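You operate a simulated robot arm through the tools that you are given. There is no shell and no other tool.

Carry out the task below with a simulated robot arm. There is one attempt and no reset: what you move stays moved.

Task
Bring the 2 litres in the tank up to 15 per cent with salt.
Fine: go by the plate, stir it in, put the scoop back and shut the lid.

It is judged by the outcome, as a careful person would: the job done as asked, and still so three seconds after it is handed in. It fails if anything else is knocked over, pushed out of place, dropped, spilled or broken. A push-on lid holds only when it is set on centred and level and pressed home; a screw cap is set on level and turned clockwise until tight.

Robot
A 7-joint arm with a two-finger parallel gripper, fixed in place. Base frame: the origin is at the foot of the arm, x ahead of it, y to its left, z up; the work surface is at about z = 0.66. Units: m, degrees, N and s.
With the tool pointing down near the work surface it reaches from about 0.26 to 0.76 m from the base axis. Its first joint turns from -166.0 to 166.0 degrees. Payload 3.91 kg.
Tool frame: the origin (TCP) lies between the finger pads and is the grasp point; the fingertips stand 0.03 m ahead of it; z points along the fingers, y is the line along which they close. Largest opening 0.11 m; finger width 0.02, thickness 0.01; the body of the gripper, 0.048 by 0.112 m, starts 0.055 m behind the TCP.
Orientation is that of the tool frame in the base frame, as [roll, pitch, yaw] about the fixed x, y, z axes, in that order (R = Rz(yaw) Ry(pitch) Rx(roll)). With the fingers straight down and closing along the base's y, the tool's x points along the base's -x, its y along +y and its z along -z.

Tools
- The arm moves only by the tool drive_tool. Its argument "steps" is a list of rows, each an object (a shift or turn left out is 0, a gripper value left out holds the last) with "travel": the shift along the tool's x, y, z in m, a list of three; "turn": the turn, a rotation vector about the tool's x, y, z in degrees, a list of three; "grip": the finger opening in m, from 0 to 0.11. In form: [{"travel": [x, y, z], "turn": [ax, ay, az], "grip": grip}, ...]. A call has 1 to 20 rows; each row shifts and turns the commanded pose from where the row before left it, along the tool's axes as they then stand. A row lasts 0.2 s, in which the tool goes at most 0.05 m and 8.6 degrees; a call with a longer step from one row to the next is refused whole, and so is a gripper value outside its range. A pose out of reach is approached as far as the arm can. The call stops where the force on the tool passes 70 N (or 10 N more than at its start, if that is more) or the arm is blocked; 0.2 s more then pass. The fingers move at their own pace (about 0.153 m/s each) and stop on an object; they squeeze with about 37 N. The grip force told is the motor's: it shows also when the fingers shut on nothing. Time passes only in rows, and 0.2 s behind the last, so rows that do not move let the fingers close. It gives the time, the measured TCP pose, the force on the tool (base axes), the opening and the grip force at its end, in the units of the frame above (readings bear some noise), with the torque about the TCP (base axes, N m) and any sound that the robot's microphone picked up.
- Cameras (640 x 400 px; columns grow to the right, rows downward): "scene" is fixed at [0.2206, -0.6511, 1.6831]; the picture's right is [0.97, -0.26, 0.00], its down [-0.19, -0.71, -0.68] and it looks along [0.17, 0.66, -0.73] (base axes); focal length 261 px, centre (320, 200). "wrist" rides on the gripper at [0.077, 0.007, -0.114] in the tool frame; the picture's right is [-0.09, 1.00, 0.00], its down [-0.80, -0.07, -0.59] and it looks along [-0.59, -0.05, 0.80] (tool axes); focal length 270 px, centre (320, 200). There is no depth. A picture from a camera that has moved, and an enlarged one, comes with that camera's place and axes in the base frame and with its lens.
- snapshot(camera): a new picture of that camera. It takes no simulated time.
- move_column(by): slides the trunk up (or, below 0, down) by that many m; the arm rides with it, the base frame stays. It gives what a move gives, with no picture.
- close_up(camera, box): a new picture of the part [left, top, right, bottom] of that camera's present view, enlarged. It takes no simulated time.
- sign_off(): hands the job in; it is judged then, once.

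Nothing tells you positions but the pictures and the camera data. Unless the task says otherwise, let go and move clear before handing in.

The tools are called after ">>>" by a JSON object that holds its "api" and its "payload". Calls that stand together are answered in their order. drive_tool: Moves the arm, as the interface text tells. Its arguments: {"type":"object","properties":{"steps":{"type":"array","items":{"type":"object","properties":{"travel":{"type":"array","items":{"type":"number"}},"turn":{"type":"array","items":{"type":"number"}},"grip":{"type":"number"}}}}},"required":["steps"]} The other tools are called the same way: move_column (by) slides the trunk up or down; snapshot (camera) takes a picture; close_up (camera, box) takes an enlarged picture of a part of a camera's view; sign_off () hands the job in.

At the start:

```text
t: 0.0
tool_pos: [0.4048, -0.0771, 1.4007]
tcp_rot: [180.0, -0.1, -180.0]
wrist_force: [-0.4, 0.3, -0.4]
ft_torque: [-0.02, -0.02, -0.01]
width: 0.1098
grip_force: 0.1
trunk travel left (down, up): [-0.575, 0.035]
```

scene: 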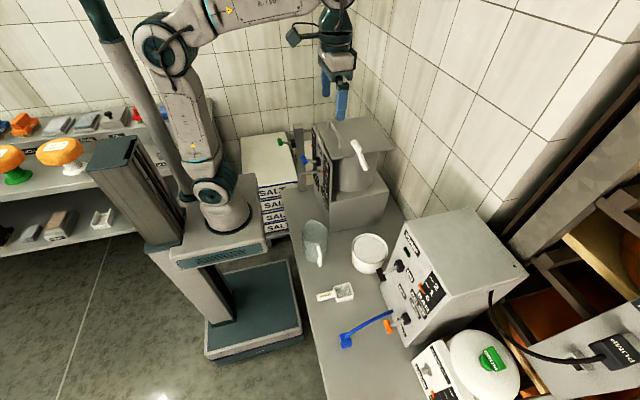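
wrist: 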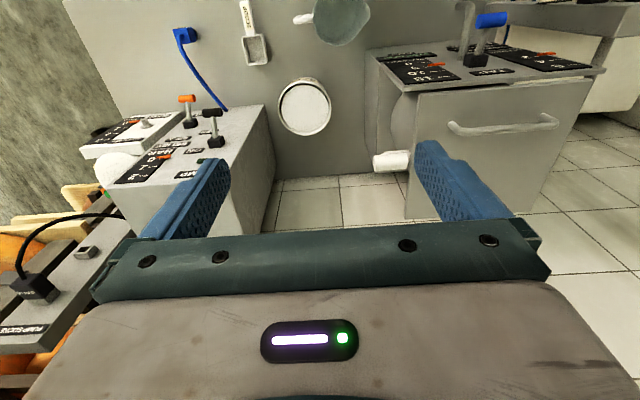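

I see a workbench with a tank-like apparatus, a jug, a white tub, a scoop, a blue brush or stirrer and some instruments with plates. I'll look closer before moving anything.

>>> {"api": "close_up", "payload": {"camera": "scene", "box": [280, 90, 420, 220]}}

>>> {"api": "close_up", "payload": {"camera": "scene", "box": [290, 200, 430, 290]}}

>>> {"api": "close_up", "payload": {"camera": "scene", "box": [320, 210, 540, 400]}}

>>> {"api": "close_up", "payload": {"camera": "wrist", "box": [60, 0, 380, 200]}}

>>> {"api": "close_up", "payload": {"camera": "wrist", "box": [360, 0, 640, 175]}}

```text
3.08 times, centred on (350, 155) of scene
camera zoom: at [0.2206, -0.6511, 1.6831], right [0.97, -0.26, 0.0], down [-0.19, -0.71, -0.68], along [0.17, 0.66, -0.73], focal length 803 px, centre (228, 338)
```

zoom: 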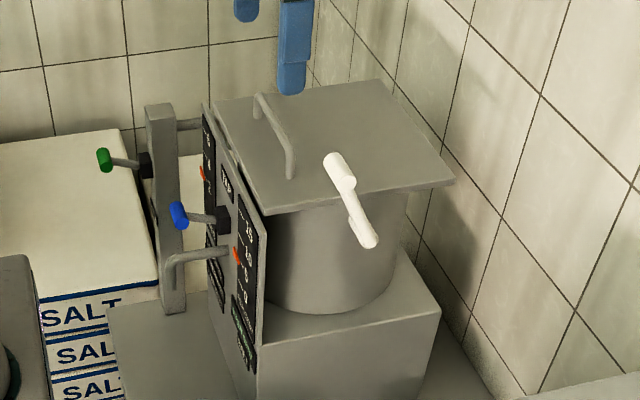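

```text
4.44 times, centred on (360, 245) of scene
camera zoom: at [0.2206, -0.6511, 1.6831], right [0.97, -0.26, 0.0], down [-0.19, -0.71, -0.68], along [0.17, 0.66, -0.73], focal length 1160 px, centre (142, 0)
```

zoom: 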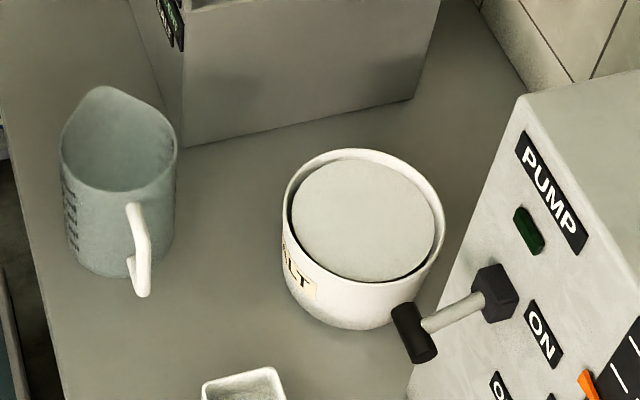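

```text
2.11 times, centred on (430, 305) of scene
camera zoom: at [0.2206, -0.6511, 1.6831], right [0.97, -0.26, 0.0], down [-0.19, -0.71, -0.68], along [0.17, 0.66, -0.73], focal length 549 px, centre (88, -21)
```

zoom: 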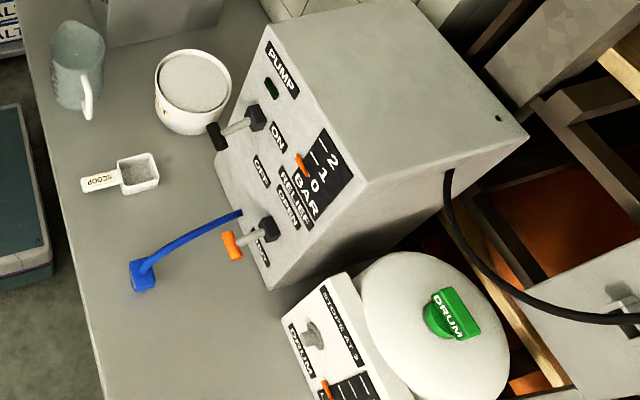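

```text
2.00 times, centred on (220, 100) of wrist
camera zoom: at [0.3262, -0.0704, 1.515], right [0.09, 1.0, 0.0], down [0.8, -0.07, 0.59], along [0.59, -0.05, -0.8], focal length 541 px, centre (520, 400)
```

zoom: 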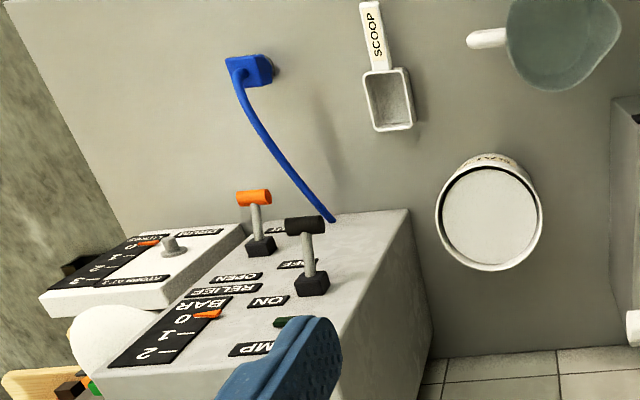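

```text
2.29 times, centred on (500, 88) of wrist
camera zoom: at [0.3262, -0.0704, 1.515], right [0.09, 1.0, 0.0], down [0.8, -0.07, 0.59], along [0.59, -0.05, -0.8], focal length 618 px, centre (-91, 457)
```

zoom: 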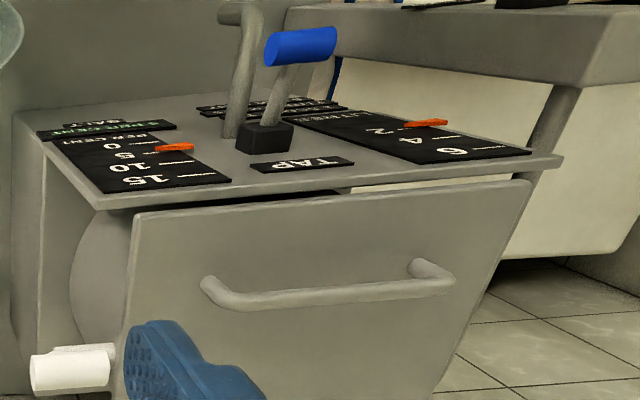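

The tank stands to the left with a gauge panel (litres, per cent, tap), the salt tub is near (0.57, -0.12), the scoop near (0.42, -0.25) and the jug near (0.36, -0.02). I'll move the wrist camera to face the tank's panel and read the plate.

>>> {"api": "drive_tool", "payload": {"steps": [{"travel": [0.03, 0.04, 0]}, {"travel": [0.03, 0.04, 0]}, {"travel": [0.03, 0.04, 0]}, {"travel": [0.02, 0.04, 0]}, {"travel": [0, 0.04, 0.02]}, {"travel": [0, 0.04, 0.03]}, {"travel": [0, 0.02, 0.04]}, {"travel": [0, 0, 0.04]}, {"turn": [0, -8, 0]}, {"turn": [0, -8, 0]}, {"turn": [0, -8, 0]}]}}

>>> {"api": "snapshot", "payload": {"camera": "wrist"}}

>>> {"api": "snapshot", "payload": {"camera": "scene"}}

```text
t: 2.4
tool_pos: [0.2941, 0.1824, 1.2709]
tcp_rot: [-180.0, 24.2, 179.9]
wrist_force: [0.1, -0.1, -0.3]
ft_torque: [0.01, 0.03, -0.01]
width: 0.11
grip_force: 0.0
trunk travel left (down, up): [-0.575, 0.035]
```

```text
taken
camera wrist: at [0.1749, 0.1899, 1.3433], right [0.08, 1.0, 0.04], down [0.49, -0.07, 0.87], along [0.87, -0.05, -0.49], focal length 270 px, centre (320, 200)
```

wrist: 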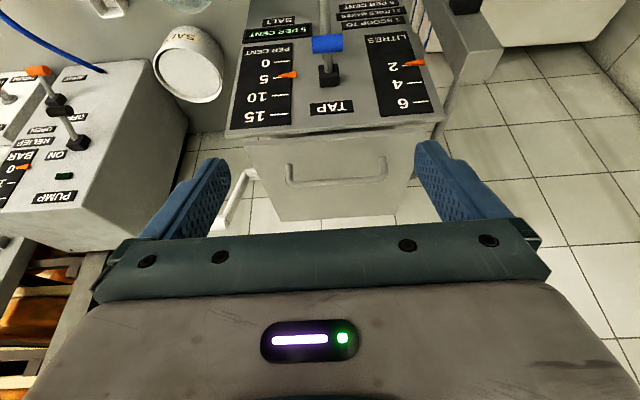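

```text
taken
```

scene: 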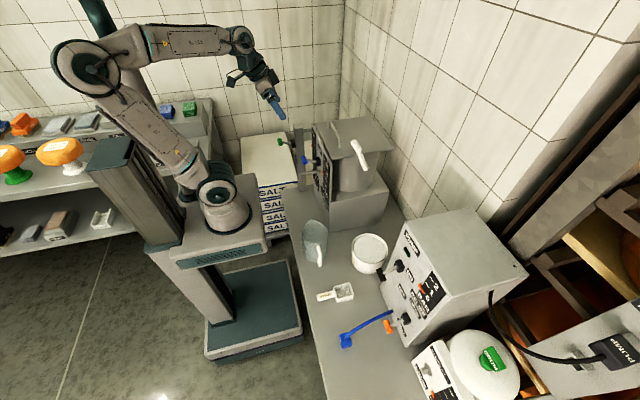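

>>> {"api": "close_up", "payload": {"camera": "wrist", "box": [225, 0, 465, 150]}}

>>> {"api": "close_up", "payload": {"camera": "wrist", "box": [330, 0, 430, 62]}}

>>> {"api": "close_up", "payload": {"camera": "wrist", "box": [230, 0, 330, 62]}}

>>> {"api": "close_up", "payload": {"camera": "wrist", "box": [200, 110, 460, 250]}}

```text
2.67 times, centred on (345, 75) of wrist
camera zoom: at [0.1749, 0.1899, 1.3433], right [0.08, 1.0, 0.04], down [0.49, -0.07, 0.87], along [0.87, -0.05, -0.49], focal length 721 px, centre (253, 533)
```

zoom: 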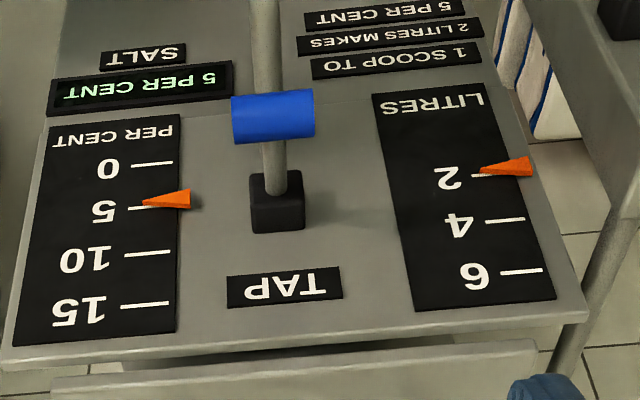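

```text
6.40 times, centred on (380, 31) of wrist
camera zoom: at [0.1749, 0.1899, 1.3433], right [0.08, 1.0, 0.04], down [0.49, -0.07, 0.87], along [0.87, -0.05, -0.49], focal length 1730 px, centre (-64, 1282)
```

zoom: 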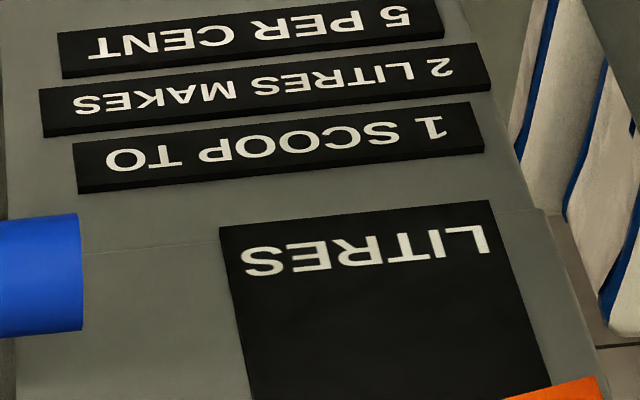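

```text
6.40 times, centred on (280, 31) of wrist
camera zoom: at [0.1749, 0.1899, 1.3433], right [0.08, 1.0, 0.04], down [0.49, -0.07, 0.87], along [0.87, -0.05, -0.49], focal length 1730 px, centre (576, 1282)
```

zoom: 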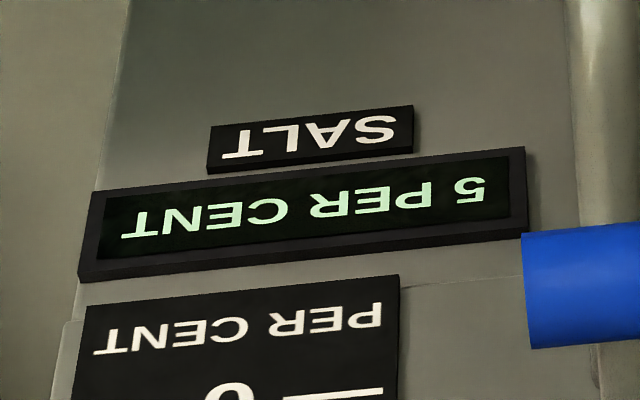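

```text
2.46 times, centred on (330, 180) of wrist
camera zoom: at [0.1749, 0.1899, 1.3433], right [0.08, 1.0, 0.04], down [0.49, -0.07, 0.87], along [0.87, -0.05, -0.49], focal length 665 px, centre (295, 249)
```

zoom: 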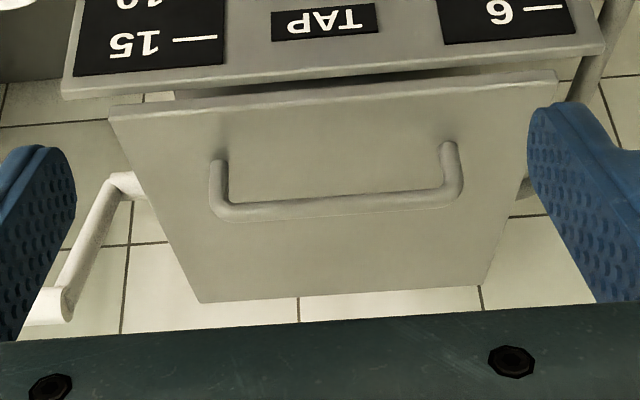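

The plate reads "1 scoop to 2 litres makes 5 per cent" and the display shows the 2 litres already at 5 per cent, so two scoops should bring it to 15. Next I'll look closer at the crank, the lid, the tub and the scoop.

>>> {"api": "close_up", "payload": {"camera": "scene", "box": [300, 105, 400, 168]}}

>>> {"api": "close_up", "payload": {"camera": "scene", "box": [300, 145, 400, 207]}}

>>> {"api": "close_up", "payload": {"camera": "scene", "box": [310, 260, 390, 310]}}

>>> {"api": "close_up", "payload": {"camera": "scene", "box": [340, 225, 400, 285]}}

```text
6.35 times, centred on (350, 136) of scene
camera zoom: at [0.2206, -0.6511, 1.6831], right [0.97, -0.26, 0.0], down [-0.19, -0.71, -0.68], along [0.17, 0.66, -0.73], focal length 1657 px, centre (130, 603)
```

zoom: 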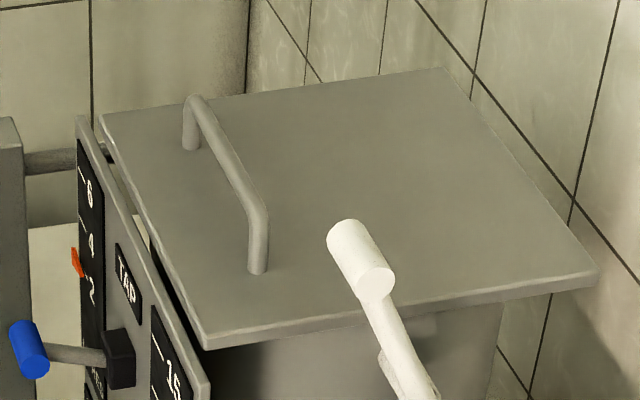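

```text
6.40 times, centred on (350, 176) of scene
camera zoom: at [0.2206, -0.6511, 1.6831], right [0.97, -0.26, 0.0], down [-0.19, -0.71, -0.68], along [0.17, 0.66, -0.73], focal length 1670 px, centre (128, 354)
```

zoom: 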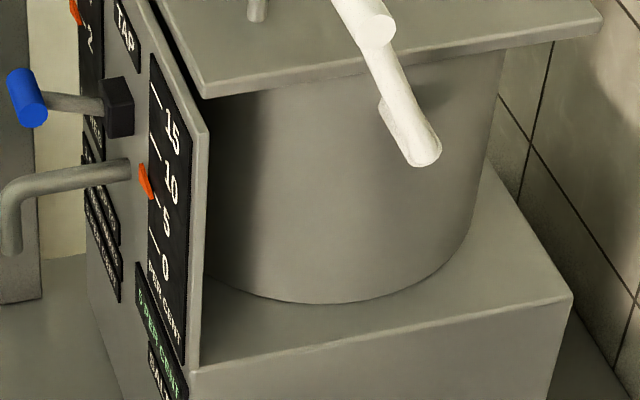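

```text
8.00 times, centred on (350, 285) of scene
camera zoom: at [0.2206, -0.6511, 1.6831], right [0.97, -0.26, 0.0], down [-0.19, -0.71, -0.68], along [0.17, 0.66, -0.73], focal length 2087 px, centre (80, -480)
```

zoom: 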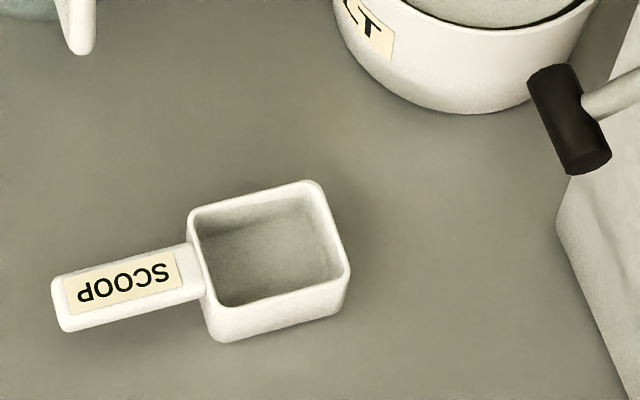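

```text
6.67 times, centred on (370, 255) of scene
camera zoom: at [0.2206, -0.6511, 1.6831], right [0.97, -0.26, 0.0], down [-0.19, -0.71, -0.68], along [0.17, 0.66, -0.73], focal length 1740 px, centre (-13, -167)
```

zoom: 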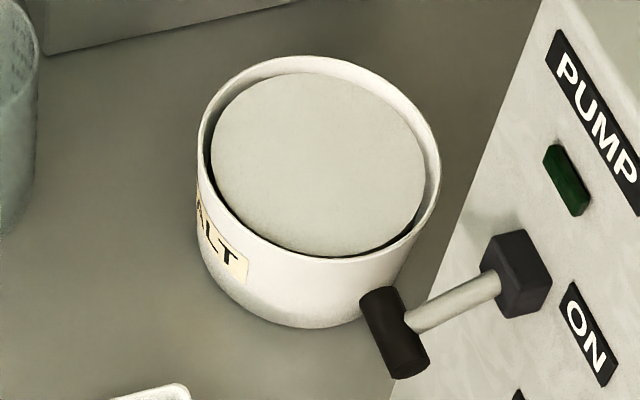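

The lid is a plate with a bar handle at about (0.50, 0.20, 1.13), and a white crank sits on the tank's -y side with its grip near (0.52, 0.02, 1.18). I'll swing the wrist camera round to look at the lid hinge, the crank and the scoop from the -y side.

>>> {"api": "drive_tool", "payload": {"steps": [{"turn": [0, 8, 0]}, {"turn": [0, 8, 0]}, {"turn": [0, 8, 0]}, {"travel": [0, -0.04, -0.04], "turn": [0, 0, -8]}, {"travel": [0, -0.04, -0.03], "turn": [0, 0, -8]}, {"travel": [0.01, -0.04, -0.02], "turn": [0, 0, -8]}, {"travel": [0.01, -0.04, 0], "turn": [0, 0, -8]}, {"travel": [0, -0.04, 0], "turn": [0, 0, -8]}, {"travel": [0, -0.04, 0], "turn": [0, 0, -8]}, {"travel": [0, -0.04, 0], "turn": [0, 0, -8]}, {"travel": [0, -0.04, 0], "turn": [0, 0, -8]}, {"travel": [0, -0.04, 0], "turn": [0, 0, -8]}, {"travel": [0, -0.04, 0], "turn": [0, 0, -8]}, {"travel": [0, -0.04, 0], "turn": [0, 0, -8]}]}}

>>> {"api": "snapshot", "payload": {"camera": "wrist"}}

>>> {"api": "snapshot", "payload": {"camera": "scene"}}

```text
refused: row 4 steps farther than a row can; nothing moved
```

```text
taken
camera wrist: at [0.1749, 0.1899, 1.3433], right [0.08, 1.0, 0.04], down [0.49, -0.07, 0.87], along [0.87, -0.05, -0.49], focal length 270 px, centre (320, 200)
```

wrist: 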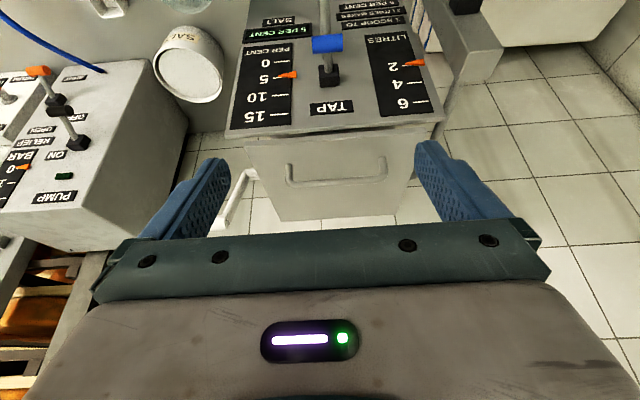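

```text
taken
```

scene: 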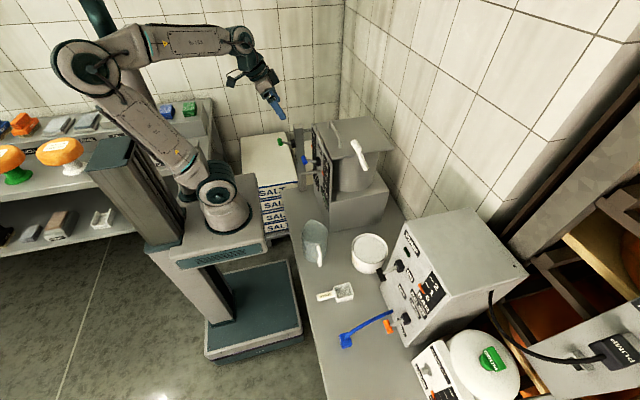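

The move was refused for too large a step. I'll split it into translation first, then the yaw.

>>> {"api": "drive_tool", "payload": {"steps": [{"turn": [0, 8, 0]}, {"turn": [0, 8, 0]}, {"turn": [0, 8, 0]}, {"travel": [-0.01, -0.035, -0.02]}, {"travel": [-0.01, -0.035, -0.02]}, {"travel": [-0.02, -0.035, -0.02]}, {"travel": [-0.02, -0.035, -0.02]}, {"travel": [-0.02, -0.035, -0.02]}, {"travel": [-0.02, -0.035, 0]}, {"travel": [-0.02, -0.035, 0]}, {"travel": [-0.02, -0.035, 0]}, {"travel": [-0.02, -0.035, 0]}]}}

>>> {"api": "drive_tool", "payload": {"steps": [{"turn": [0, 0, -8.5]}, {"turn": [0, 0, -8.5]}, {"turn": [0, 0, -8.5]}, {"turn": [0, 0, -8.5]}, {"turn": [0, 0, -8.5]}, {"turn": [0, 0, -8.5]}, {"turn": [0, 0, -8.5]}, {"turn": [0, 0, -8.5]}, {"turn": [0, 0, -8.5]}, {"turn": [0, 0, -8.5]}, {"turn": [0, 0, -5]}]}}

>>> {"api": "snapshot", "payload": {"camera": "wrist"}}

>>> {"api": "snapshot", "payload": {"camera": "scene"}}

```text
t: 5.0
tool_pos: [0.4565, -0.1343, 1.3708]
tcp_rot: [-179.9, 0.0, 180.0]
wrist_force: [0.6, -0.2, 0.2]
ft_torque: [0.03, 0.04, 0.01]
width: 0.1101
grip_force: 0.0
trunk travel left (down, up): [-0.575, 0.035]
```

```text
t: 7.4
tool_pos: [0.4547, -0.1331, 1.3699]
tcp_rot: [-179.9, 0.0, -89.9]
wrist_force: [-0.1, 0.7, -0.3]
ft_torque: [-0.02, -0.02, -0.02]
width: 0.1101
grip_force: 0.0
trunk travel left (down, up): [-0.575, 0.035]
```

```text
taken
camera wrist: at [0.4466, -0.2094, 1.485], right [-1.0, 0.09, 0.0], down [0.07, 0.8, 0.59], along [0.05, 0.59, -0.8], focal length 270 px, centre (320, 200)
```

wrist: 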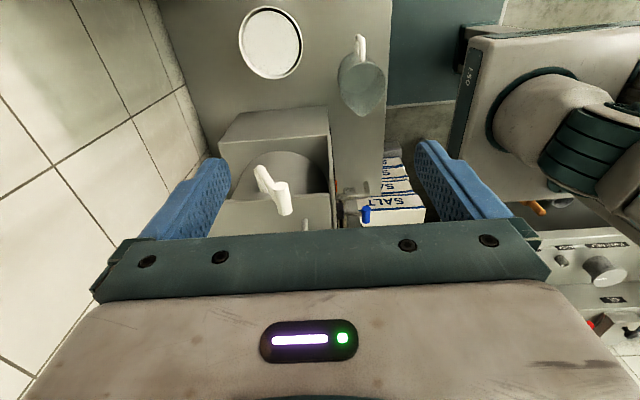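

```text
taken
```

scene: 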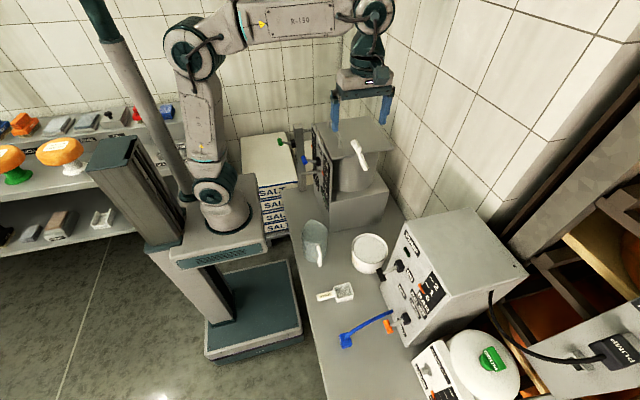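

The gripper itself blocks most of the view, so I'll back off in -y and tilt the camera more level.

>>> {"api": "drive_tool", "payload": {"steps": [{"travel": [0.04, 0, 0]}, {"travel": [0.04, 0, 0]}, {"travel": [0.04, 0, 0]}, {"travel": [0.04, 0, 0]}, {"travel": [0.04, 0, 0]}, {"turn": [0, -8, 0]}, {"turn": [0, -8, 0]}, {"turn": [0, -8, 0]}]}}

>>> {"api": "snapshot", "payload": {"camera": "wrist"}}

>>> {"api": "close_up", "payload": {"camera": "wrist", "box": [180, 60, 420, 210]}}

>>> {"api": "close_up", "payload": {"camera": "wrist", "box": [180, 0, 420, 150]}}

```text
t: 9.2
tool_pos: [0.4451, -0.3083, 1.3604]
tcp_rot: [-180.0, 24.0, -90.0]
wrist_force: [0.1, 0.3, 0.0]
ft_torque: [-0.06, 0.06, 0.02]
width: 0.1099
grip_force: 0.0
out of reach, approached as far as the arm can: row 7, 8
trunk travel left (down, up): [-0.575, 0.035]
```

```text
taken
camera wrist: at [0.4357, -0.4245, 1.4332], right [-1.0, 0.08, 0.04], down [0.07, 0.49, 0.87], along [0.05, 0.87, -0.49], focal length 270 px, centre (320, 200)
```

wrist: 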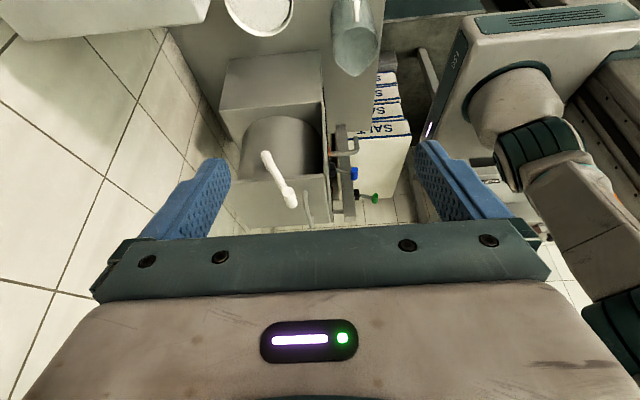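

```text
2.67 times, centred on (300, 135) of wrist
camera zoom: at [0.4357, -0.4245, 1.4332], right [-1.0, 0.08, 0.04], down [0.07, 0.49, 0.87], along [0.05, 0.87, -0.49], focal length 721 px, centre (373, 373)
```

zoom: 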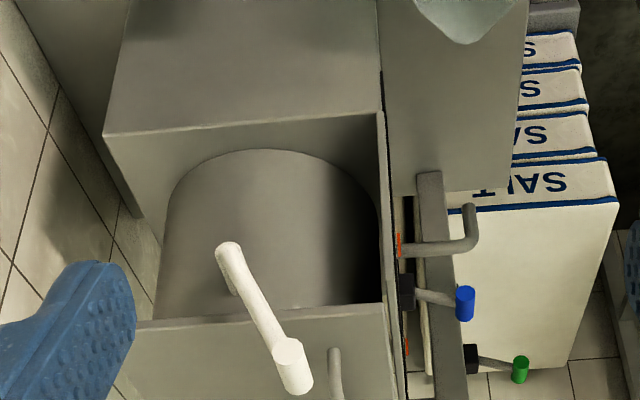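

```text
2.67 times, centred on (300, 75) of wrist
camera zoom: at [0.4357, -0.4245, 1.4332], right [-1.0, 0.08, 0.04], down [0.07, 0.49, 0.87], along [0.05, 0.87, -0.49], focal length 721 px, centre (373, 533)
```

zoom: 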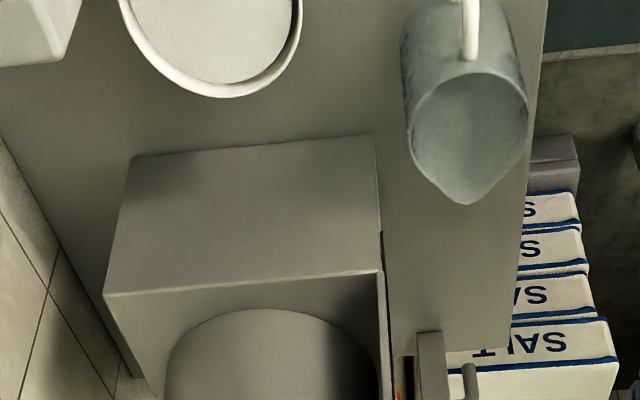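

The crank arm and grip geometry matters, so I'll zoom on it and on the lid edges from here.

>>> {"api": "close_up", "payload": {"camera": "wrist", "box": [245, 140, 325, 222]}}

>>> {"api": "close_up", "payload": {"camera": "scene", "box": [335, 120, 385, 190]}}

>>> {"api": "close_up", "payload": {"camera": "scene", "box": [370, 110, 420, 150]}}

```text
4.88 times, centred on (285, 181) of wrist
camera zoom: at [0.4357, -0.4245, 1.4332], right [-1.0, 0.08, 0.04], down [0.07, 0.49, 0.87], along [0.05, 0.87, -0.49], focal length 1318 px, centre (491, 293)
```

zoom: 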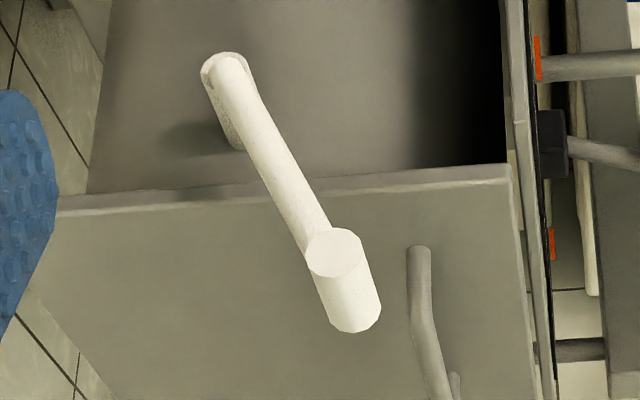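

```text
5.71 times, centred on (360, 155) of scene
camera zoom: at [0.2206, -0.6511, 1.6831], right [0.97, -0.26, 0.0], down [-0.19, -0.71, -0.68], along [0.17, 0.66, -0.73], focal length 1491 px, centre (91, 457)
```

zoom: 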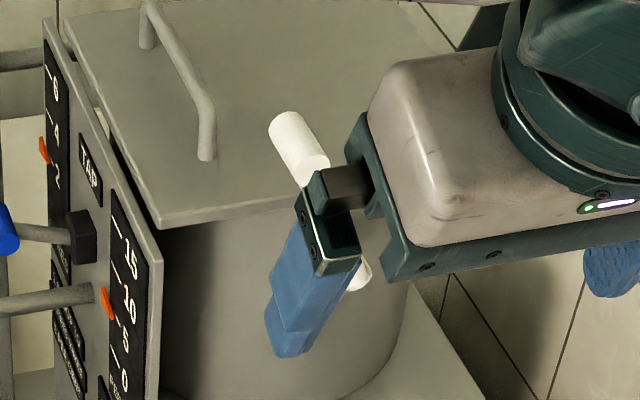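

```text
10.00 times, centred on (395, 130) of scene
camera zoom: at [0.2206, -0.6511, 1.6831], right [0.97, -0.26, 0.0], down [-0.19, -0.71, -0.68], along [0.17, 0.66, -0.73], focal length 2609 px, centre (-430, 900)
```

zoom: 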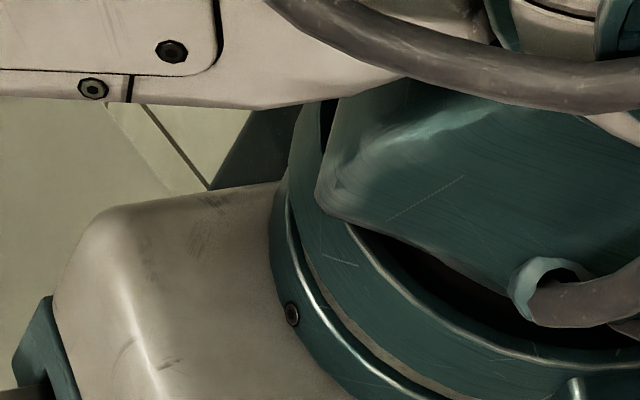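

The crank axle is along y at about (0.58, z 1.043), with a radius of roughly 0.15 and a grip about 0.05 long at (0.518, 0.01, 1.18). I'll open the lid first, so I'm moving above its bar handle with the fingers closing along x.

>>> {"api": "drive_tool", "payload": {"steps": [{"turn": [0, 8, 0]}, {"turn": [0, 8, 0]}, {"turn": [0, 8, 0]}, {"travel": [-0.045, 0, 0]}, {"travel": [-0.045, 0, 0]}, {"travel": [-0.045, 0, 0]}, {"travel": [-0.045, 0, 0]}, {"travel": [-0.045, 0, 0]}, {"travel": [-0.045, 0, 0]}, {"travel": [-0.045, -0.01, 0]}, {"travel": [-0.045, -0.015, 0]}, {"travel": [-0.045, -0.015, 0]}, {"travel": [-0.045, -0.005, 0]}, {"travel": [-0.045, 0, 0]}, {"travel": [-0.02, 0, 0.03]}, {"travel": [0, 0, 0.04]}, {"travel": [0, 0, 0.03]}]}}

>>> {"api": "snapshot", "payload": {"camera": "wrist"}}

>>> {"api": "snapshot", "payload": {"camera": "scene"}}

```text
t: 12.8
tool_pos: [0.4881, 0.2061, 1.2591]
tcp_rot: [-179.9, -0.1, -90.0]
wrist_force: [-0.2, 1.0, 0.1]
ft_torque: [0.0, 0.0, 0.04]
width: 0.11
grip_force: 0.2
trunk travel left (down, up): [-0.575, 0.035]
```

```text
taken
camera wrist: at [0.4798, 0.1293, 1.3736], right [-1.0, 0.09, 0.0], down [0.07, 0.8, 0.59], along [0.05, 0.59, -0.8], focal length 270 px, centre (320, 200)
```

wrist: 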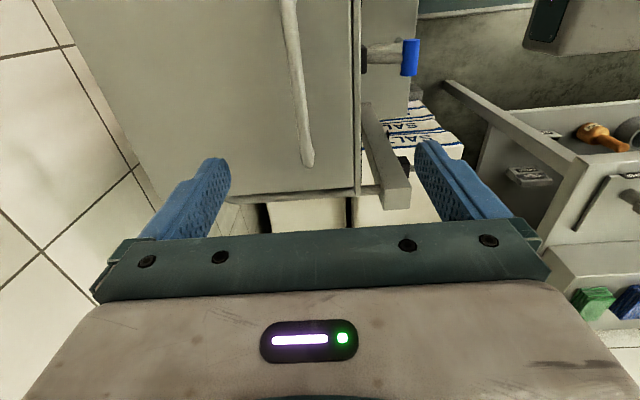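

```text
taken
```

scene: 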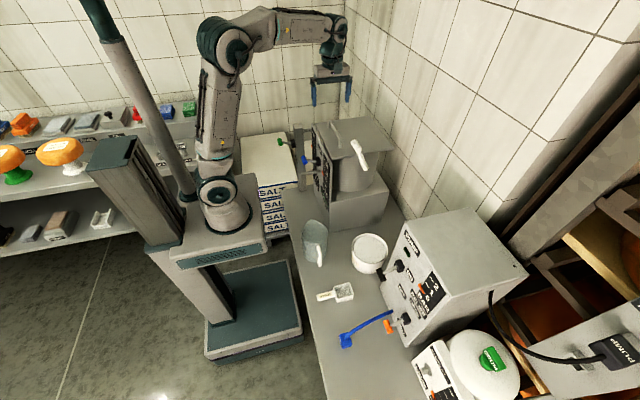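

The bar lies at x about 0.504, so I'll shift 16 mm, narrow the opening and descend to straddle it.

>>> {"api": "drive_tool", "payload": {"steps": [{"travel": [0, -0.016, 0], "grip": 0.06}, {"travel": [0, 0, 0.03]}, {"travel": [0, 0, 0.03]}, {"travel": [0, 0, 0.03]}, {"travel": [0, 0, 0.02]}, {"travel": [0, 0, 0.01]}]}}

>>> {"api": "snapshot", "payload": {"camera": "wrist"}}

>>> {"api": "close_up", "payload": {"camera": "scene", "box": [290, 60, 410, 180]}}

```text
t: 14.2
tool_pos: [0.5054, 0.2054, 1.1397]
tcp_rot: [-179.9, 0.0, -90.1]
wrist_force: [-1.1, 0.7, -0.1]
ft_torque: [0.01, 0.0, 0.0]
width: 0.06
grip_force: 0.0
trunk travel left (down, up): [-0.575, 0.035]
```

```text
taken
camera wrist: at [0.4964, 0.1295, 1.2533], right [-1.0, 0.09, 0.0], down [0.07, 0.8, 0.59], along [0.05, 0.59, -0.8], focal length 270 px, centre (320, 200)
```

wrist: 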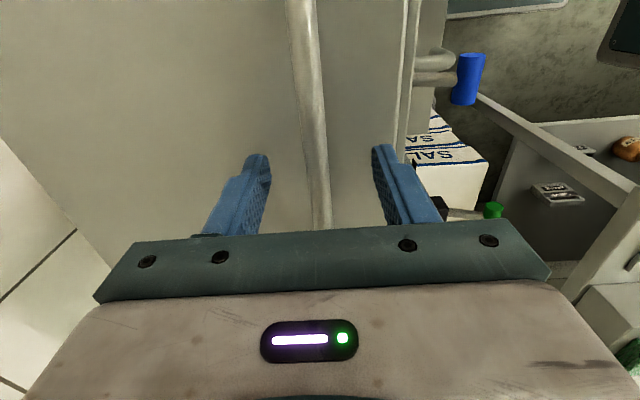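

```text
3.33 times, centred on (350, 120) of scene
camera zoom: at [0.2206, -0.6511, 1.6831], right [0.97, -0.26, 0.0], down [-0.19, -0.71, -0.68], along [0.17, 0.66, -0.73], focal length 870 px, centre (220, 467)
```

zoom: 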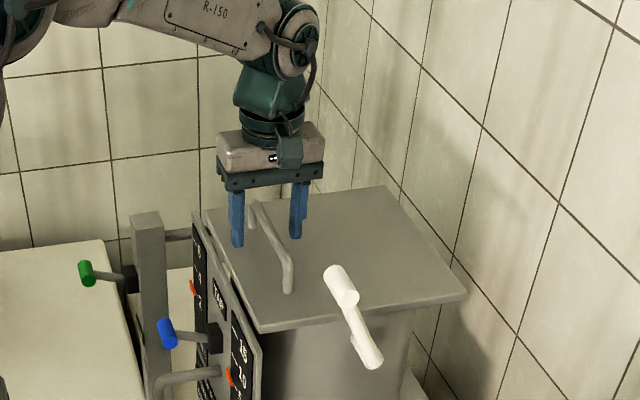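

The bar sits between the fingers. I'll lower 1 cm more and close on it.

>>> {"api": "drive_tool", "payload": {"steps": [{"travel": [0, 0, 0.01]}, {"grip": 0.0}, {}, {}]}}

```text
t: 15.2
tool_pos: [0.505, 0.2063, 1.1294]
tcp_rot: [-180.0, 0.1, -89.9]
wrist_force: [2.0, 0.1, 0.1]
ft_torque: [0.23, 0.03, 0.0]
width: 0.0116
grip_force: 45.0
trunk travel left (down, up): [-0.575, 0.035]
```

The bar is gripped. I'll lift slightly to find out how the lid is held.

>>> {"api": "drive_tool", "payload": {"steps": [{"travel": [0, 0, -0.005]}, {"travel": [0, 0, -0.005]}, {"travel": [0, 0, -0.005]}]}}

>>> {"api": "close_up", "payload": {"camera": "scene", "box": [290, 60, 410, 180]}}

```text
t: 16.0
tool_pos: [0.5091, 0.2069, 1.143]
tcp_rot: [-179.9, 0.0, -90.1]
wrist_force: [18.5, 3.0, -7.0]
ft_torque: [-0.13, 0.11, 0.05]
width: 0.0115
grip_force: 45.0
trunk travel left (down, up): [-0.575, 0.035]
```

```text
3.33 times, centred on (350, 120) of scene
camera zoom: at [0.2206, -0.6511, 1.6831], right [0.97, -0.26, 0.0], down [-0.19, -0.71, -0.68], along [0.17, 0.66, -0.73], focal length 870 px, centre (220, 467)
```

zoom: 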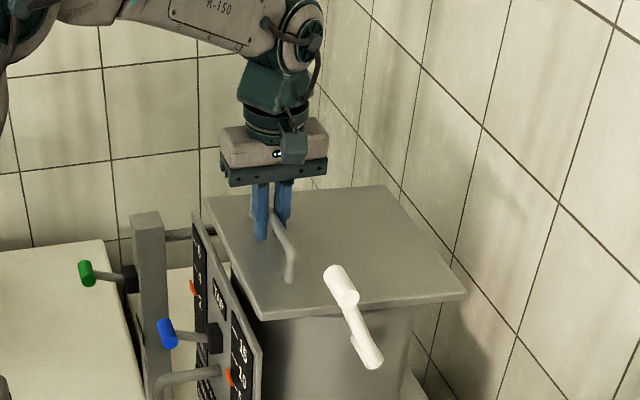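

The forces show the lid is hinged at its far (+x) edge. I'll follow the arc up to about 30 degrees and watch the forces, to see whether it holds itself.

>>> {"api": "drive_tool", "payload": {"steps": [{"travel": [0, -0.0083, -0.0113]}, {"travel": [0, -0.0056, -0.0128]}, {"travel": [0, -0.0064, -0.0124]}, {"travel": [0, -0.0072, -0.012]}, {"travel": [0, -0.0102, -0.0142]}, {"travel": [0, -0.0114, -0.0132]}, {}]}}

>>> {"api": "close_up", "payload": {"camera": "scene", "box": [290, 60, 410, 180]}}

```text
t: 17.6
tool_pos: [0.5514, 0.2062, 1.2226]
tcp_rot: [-179.8, 0.0, -90.0]
wrist_force: [-11.4, -1.3, 11.2]
ft_torque: [-0.12, 0.04, -0.23]
width: 0.0118
grip_force: 45.2
trunk travel left (down, up): [-0.575, 0.035]
```

```text
3.33 times, centred on (350, 120) of scene
camera zoom: at [0.2206, -0.6511, 1.6831], right [0.97, -0.26, 0.0], down [-0.19, -0.71, -0.68], along [0.17, 0.66, -0.73], focal length 870 px, centre (220, 467)
```

zoom: 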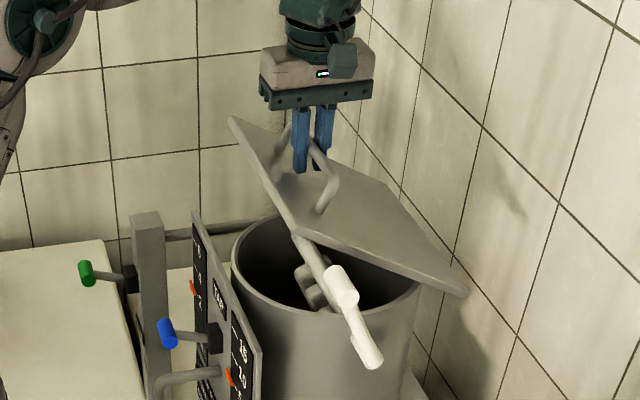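

The lid swings cleanly about its far edge with almost no tangential force. I'll continue to about 60 degrees with a refined hinge estimate.

>>> {"api": "drive_tool", "payload": {"steps": [{"travel": [0, -0.0085, -0.0141]}, {"travel": [0, -0.0132, -0.0117]}, {"travel": [0, -0.0142, -0.0104]}, {"travel": [0, -0.015, -0.0093]}, {"travel": [0, -0.0158, -0.0078]}, {"travel": [0, -0.0164, -0.0065]}, {}]}}

>>> {"api": "close_up", "payload": {"camera": "scene", "box": [290, 60, 410, 180]}}

>>> {"api": "snapshot", "payload": {"camera": "wrist"}}

```text
t: 19.2
tool_pos: [0.6372, 0.2067, 1.281]
tcp_rot: [-180.0, 0.1, -90.0]
wrist_force: [-0.1, 3.2, 3.5]
ft_torque: [-0.14, -0.09, -0.34]
width: 0.0116
grip_force: 44.6
trunk travel left (down, up): [-0.575, 0.035]
```

```text
3.33 times, centred on (350, 120) of scene
camera zoom: at [0.2206, -0.6511, 1.6831], right [0.97, -0.26, 0.0], down [-0.19, -0.71, -0.68], along [0.17, 0.66, -0.73], focal length 870 px, centre (220, 467)
```

zoom: 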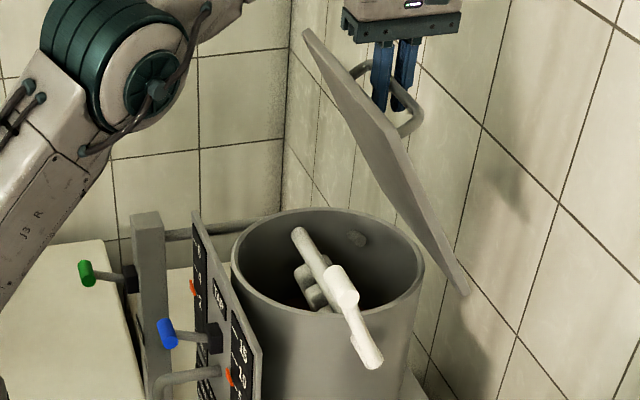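

```text
taken
camera wrist: at [0.6288, 0.1291, 1.3954], right [-1.0, 0.09, 0.0], down [0.07, 0.8, 0.59], along [0.05, 0.59, -0.8], focal length 270 px, centre (320, 200)
```

wrist: 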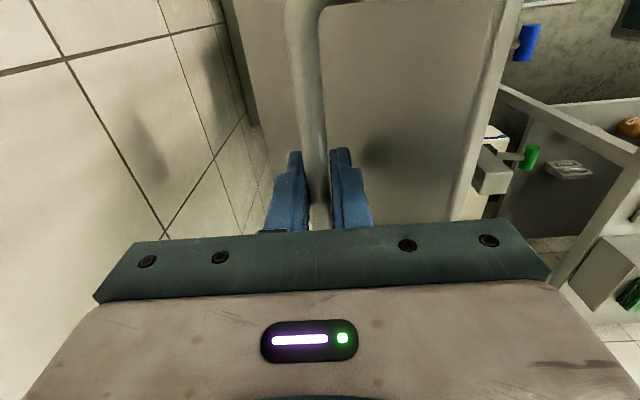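

The lid is at about 60 degrees and the tank mouth is open. I'll ease the grip by a few millimetres, with the finger still there to catch the bar, to test whether the lid stays by itself.

>>> {"api": "drive_tool", "payload": {"steps": [{"grip": 0.03}, {}, {}, {}]}}

>>> {"api": "snapshot", "payload": {"camera": "wrist"}}

>>> {"api": "close_up", "payload": {"camera": "scene", "box": [290, 60, 410, 180]}}

```text
t: 20.2
tool_pos: [0.6367, 0.2065, 1.2804]
tcp_rot: [-180.0, -0.1, -90.0]
wrist_force: [-0.3, 0.0, -0.3]
ft_torque: [0.02, -0.01, 0.01]
width: 0.03
grip_force: 0.0
trunk travel left (down, up): [-0.575, 0.035]
```

```text
taken
camera wrist: at [0.6291, 0.1287, 1.3949], right [-1.0, 0.09, 0.0], down [0.07, 0.8, 0.59], along [0.05, 0.59, -0.8], focal length 270 px, centre (320, 200)
```

wrist: 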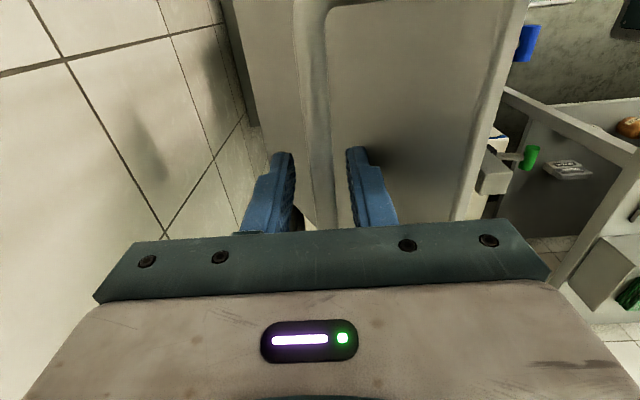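

```text
3.33 times, centred on (350, 120) of scene
camera zoom: at [0.2206, -0.6511, 1.6831], right [0.97, -0.26, 0.0], down [-0.19, -0.71, -0.68], along [0.17, 0.66, -0.73], focal length 870 px, centre (220, 467)
```

zoom: 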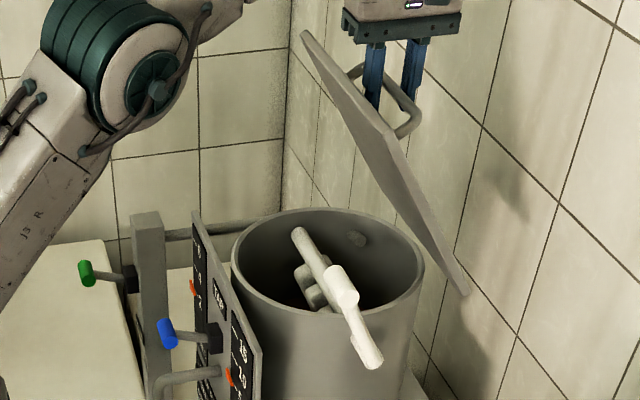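

The lid seems to hold. I'll wait a couple of seconds and check whether it creeps.

>>> {"api": "drive_tool", "payload": {"steps": [{}, {}, {}, {}, {}, {}, {}, {}, {}, {}]}}

>>> {"api": "snapshot", "payload": {"camera": "wrist"}}

>>> {"api": "close_up", "payload": {"camera": "scene", "box": [290, 60, 410, 180]}}

```text
t: 22.4
tool_pos: [0.638, 0.2055, 1.2807]
tcp_rot: [180.0, 0.1, -90.1]
wrist_force: [-0.7, 0.1, 0.4]
ft_torque: [0.01, 0.01, -0.01]
width: 0.03
grip_force: 0.1
trunk travel left (down, up): [-0.575, 0.035]
```

```text
taken
camera wrist: at [0.6291, 0.1287, 1.3949], right [-1.0, 0.09, 0.0], down [0.07, 0.8, 0.59], along [0.05, 0.59, -0.8], focal length 270 px, centre (320, 200)
```

wrist: 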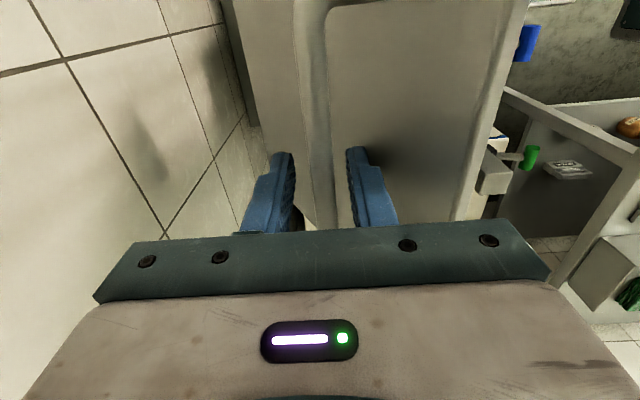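

```text
3.33 times, centred on (350, 120) of scene
camera zoom: at [0.2206, -0.6511, 1.6831], right [0.97, -0.26, 0.0], down [-0.19, -0.71, -0.68], along [0.17, 0.66, -0.73], focal length 870 px, centre (220, 467)
```

zoom: 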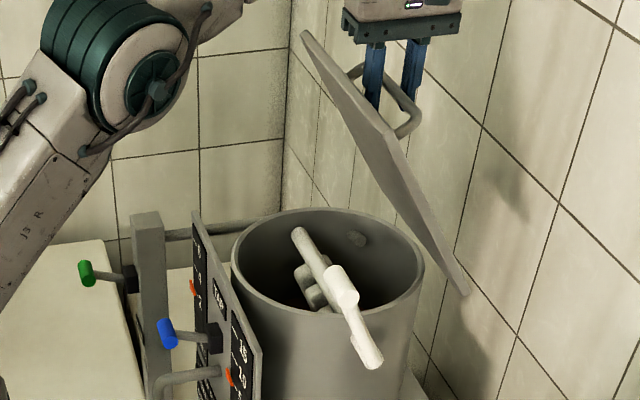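

The friction hinge holds the lid. I'll regrip and open it further, to about 80 degrees, for pouring clearance.

>>> {"api": "drive_tool", "payload": {"steps": [{"grip": 0.0}, {}, {"travel": [0, -0.0169, -0.005]}, {"travel": [0, -0.0173, -0.0035]}, {"travel": [0, -0.0175, -0.002]}, {"travel": [0, -0.0176, -0.0005]}, {}]}}

>>> {"api": "snapshot", "payload": {"camera": "wrist"}}

>>> {"api": "close_up", "payload": {"camera": "scene", "box": [290, 60, 410, 180]}}

```text
t: 24.0
tool_pos: [0.6617, 0.2051, 1.2881]
tcp_rot: [-179.8, 0.1, -90.0]
wrist_force: [-4.4, 7.2, 23.7]
ft_torque: [-0.48, -0.04, -0.39]
width: 0.0115
grip_force: 44.2
out of reach, approached as far as the arm can: row 4, 5, 6
trunk travel left (down, up): [-0.575, 0.035]
```

```text
taken
camera wrist: at [0.6535, 0.1285, 1.4019], right [-1.0, 0.09, 0.0], down [0.07, 0.8, 0.6], along [0.05, 0.59, -0.8], focal length 270 px, centre (320, 200)
```

wrist: 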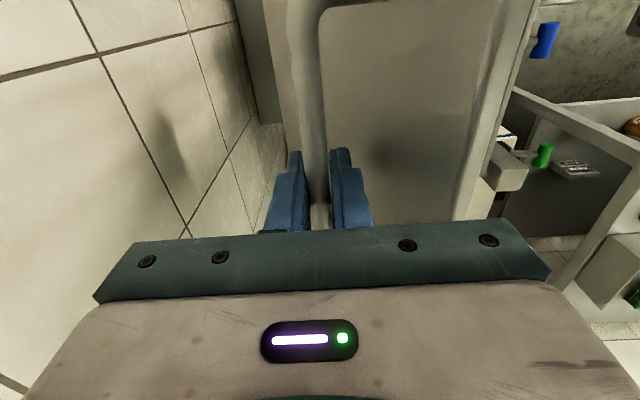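

```text
3.33 times, centred on (350, 120) of scene
camera zoom: at [0.2206, -0.6511, 1.6831], right [0.97, -0.26, 0.0], down [-0.19, -0.71, -0.68], along [0.17, 0.66, -0.73], focal length 870 px, centre (220, 467)
```

zoom: 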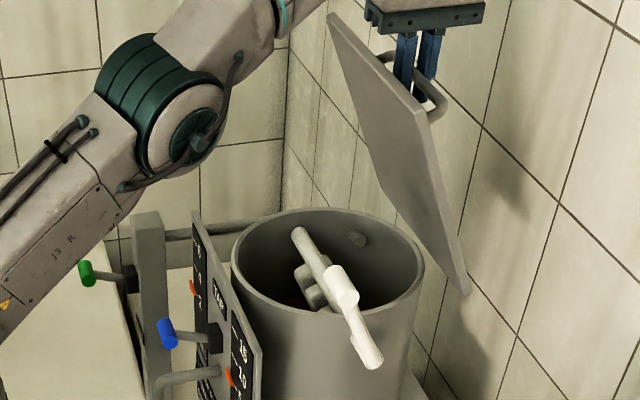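

The arm ran out of reach at about 67 degrees. I'll release the bar, move up clear and see that the lid stays.

>>> {"api": "drive_tool", "payload": {"steps": [{"grip": 0.04}, {}, {}, {"travel": [0, 0, -0.02]}, {"travel": [0, 0, -0.02]}, {"travel": [0, 0, -0.02]}, {"travel": [0, 0.03, -0.01]}, {"travel": [0, 0.04, 0]}, {"travel": [0, 0.04, 0]}, {"travel": [0, 0.04, 0]}, {"travel": [0, 0.04, 0]}]}}

>>> {"api": "snapshot", "payload": {"camera": "scene"}}

>>> {"api": "snapshot", "payload": {"camera": "wrist"}}

```text
t: 26.4
tool_pos: [0.4672, 0.2023, 1.3097]
tcp_rot: [-179.9, 0.0, -90.0]
wrist_force: [-0.1, -0.5, -0.3]
ft_torque: [0.04, -0.01, 0.03]
width: 0.04
grip_force: 0.0
out of reach, approached as far as the arm can: row 4, 5, 6
trunk travel left (down, up): [-0.575, 0.035]
```

```text
taken
```

scene: 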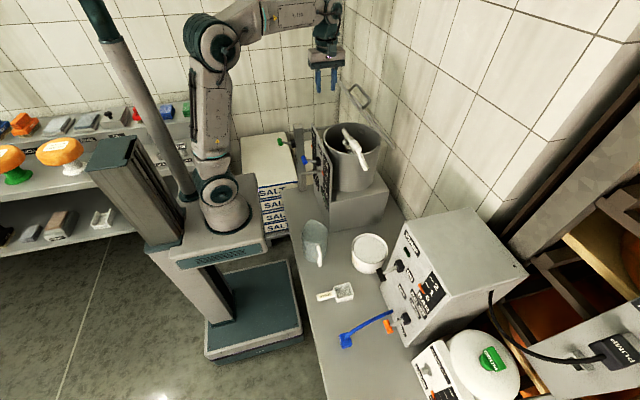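

```text
taken
camera wrist: at [0.459, 0.1252, 1.4242], right [-1.0, 0.09, 0.0], down [0.07, 0.8, 0.59], along [0.05, 0.59, -0.8], focal length 270 px, centre (320, 200)
```

wrist: 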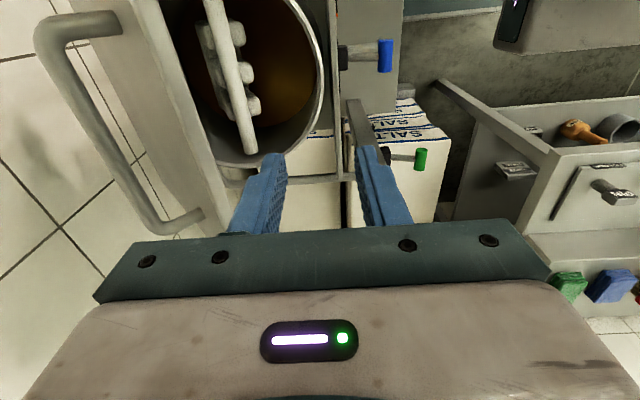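

I need to check the lid's angle after that retreat.

>>> {"api": "close_up", "payload": {"camera": "scene", "box": [290, 60, 410, 180]}}

```text
3.33 times, centred on (350, 120) of scene
camera zoom: at [0.2206, -0.6511, 1.6831], right [0.97, -0.26, 0.0], down [-0.19, -0.71, -0.68], along [0.17, 0.66, -0.73], focal length 870 px, centre (220, 467)
```

zoom: 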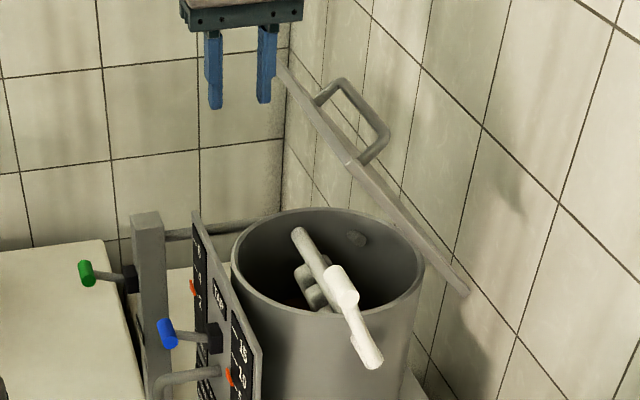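

The lid got drawn back to about 50 degrees but still holds by friction. I'll close the fingers, tilt the tool forward and push the lid's underside further open.

>>> {"api": "drive_tool", "payload": {"steps": [{"grip": 0.0, "turn": [8, 0, 0]}, {"turn": [8, 0, 0]}, {"turn": [8, 0, 0]}, {"turn": [8, 0, 0]}, {"turn": [8, 0, 0]}, {"turn": [8, 0, 0]}, {"turn": [8, 0, 0]}, {"travel": [0, 0.0109, 0.0286]}, {"travel": [0, 0.0109, 0.0286]}, {"travel": [0, 0.0109, 0.0286]}]}}

>>> {"api": "close_up", "payload": {"camera": "scene", "box": [290, 60, 410, 180]}}

```text
t: 28.6
tool_pos: [0.521, 0.2024, 1.2335]
tcp_rot: [-123.9, 0.0, -90.0]
wrist_force: [1.1, -0.7, 0.5]
ft_torque: [-0.01, 0.0, -0.01]
width: 0.0001
grip_force: 36.7
trunk travel left (down, up): [-0.575, 0.035]
```

```text
3.33 times, centred on (350, 120) of scene
camera zoom: at [0.2206, -0.6511, 1.6831], right [0.97, -0.26, 0.0], down [-0.19, -0.71, -0.68], along [0.17, 0.66, -0.73], focal length 870 px, centre (220, 467)
```

zoom: 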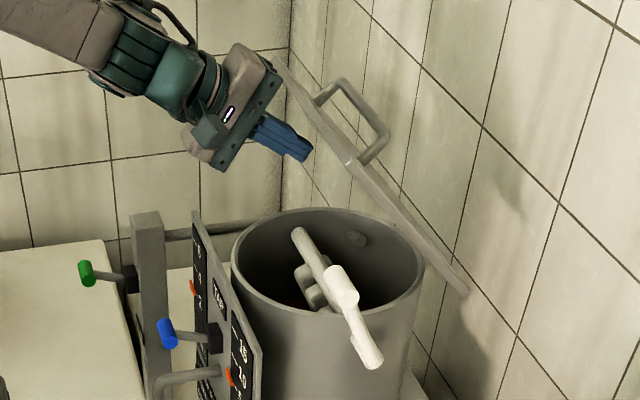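

The fingers are under the lid. Now I'll push it open along its arc.

>>> {"api": "drive_tool", "payload": {"steps": [{"travel": [0, -0.0132, 0.008]}, {"travel": [0, -0.0132, 0.008]}, {"travel": [0, -0.0164, 0.0065]}, {"travel": [0, -0.0164, 0.0065]}, {"travel": [0, -0.0152, 0.009]}, {"travel": [0, -0.0152, 0.009]}, {"travel": [0, -0.013, 0.0112]}, {"travel": [0, -0.013, 0.0112]}]}}

>>> {"api": "close_up", "payload": {"camera": "scene", "box": [290, 60, 410, 180]}}

```text
t: 30.4
tool_pos: [0.6442, 0.2011, 1.2919]
tcp_rot: [-124.0, 0.1, -90.1]
wrist_force: [-0.8, -0.7, -0.3]
ft_torque: [0.04, -0.02, -0.01]
width: 0.0001
grip_force: 37.3
trunk travel left (down, up): [-0.575, 0.035]
```

```text
3.33 times, centred on (350, 120) of scene
camera zoom: at [0.2206, -0.6511, 1.6831], right [0.97, -0.26, 0.0], down [-0.19, -0.71, -0.68], along [0.17, 0.66, -0.73], focal length 870 px, centre (220, 467)
```

zoom: 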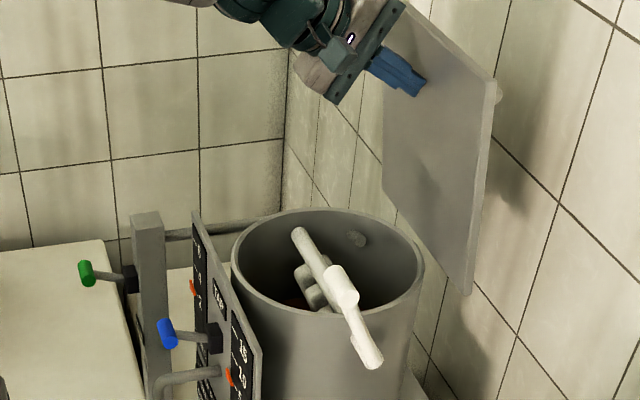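

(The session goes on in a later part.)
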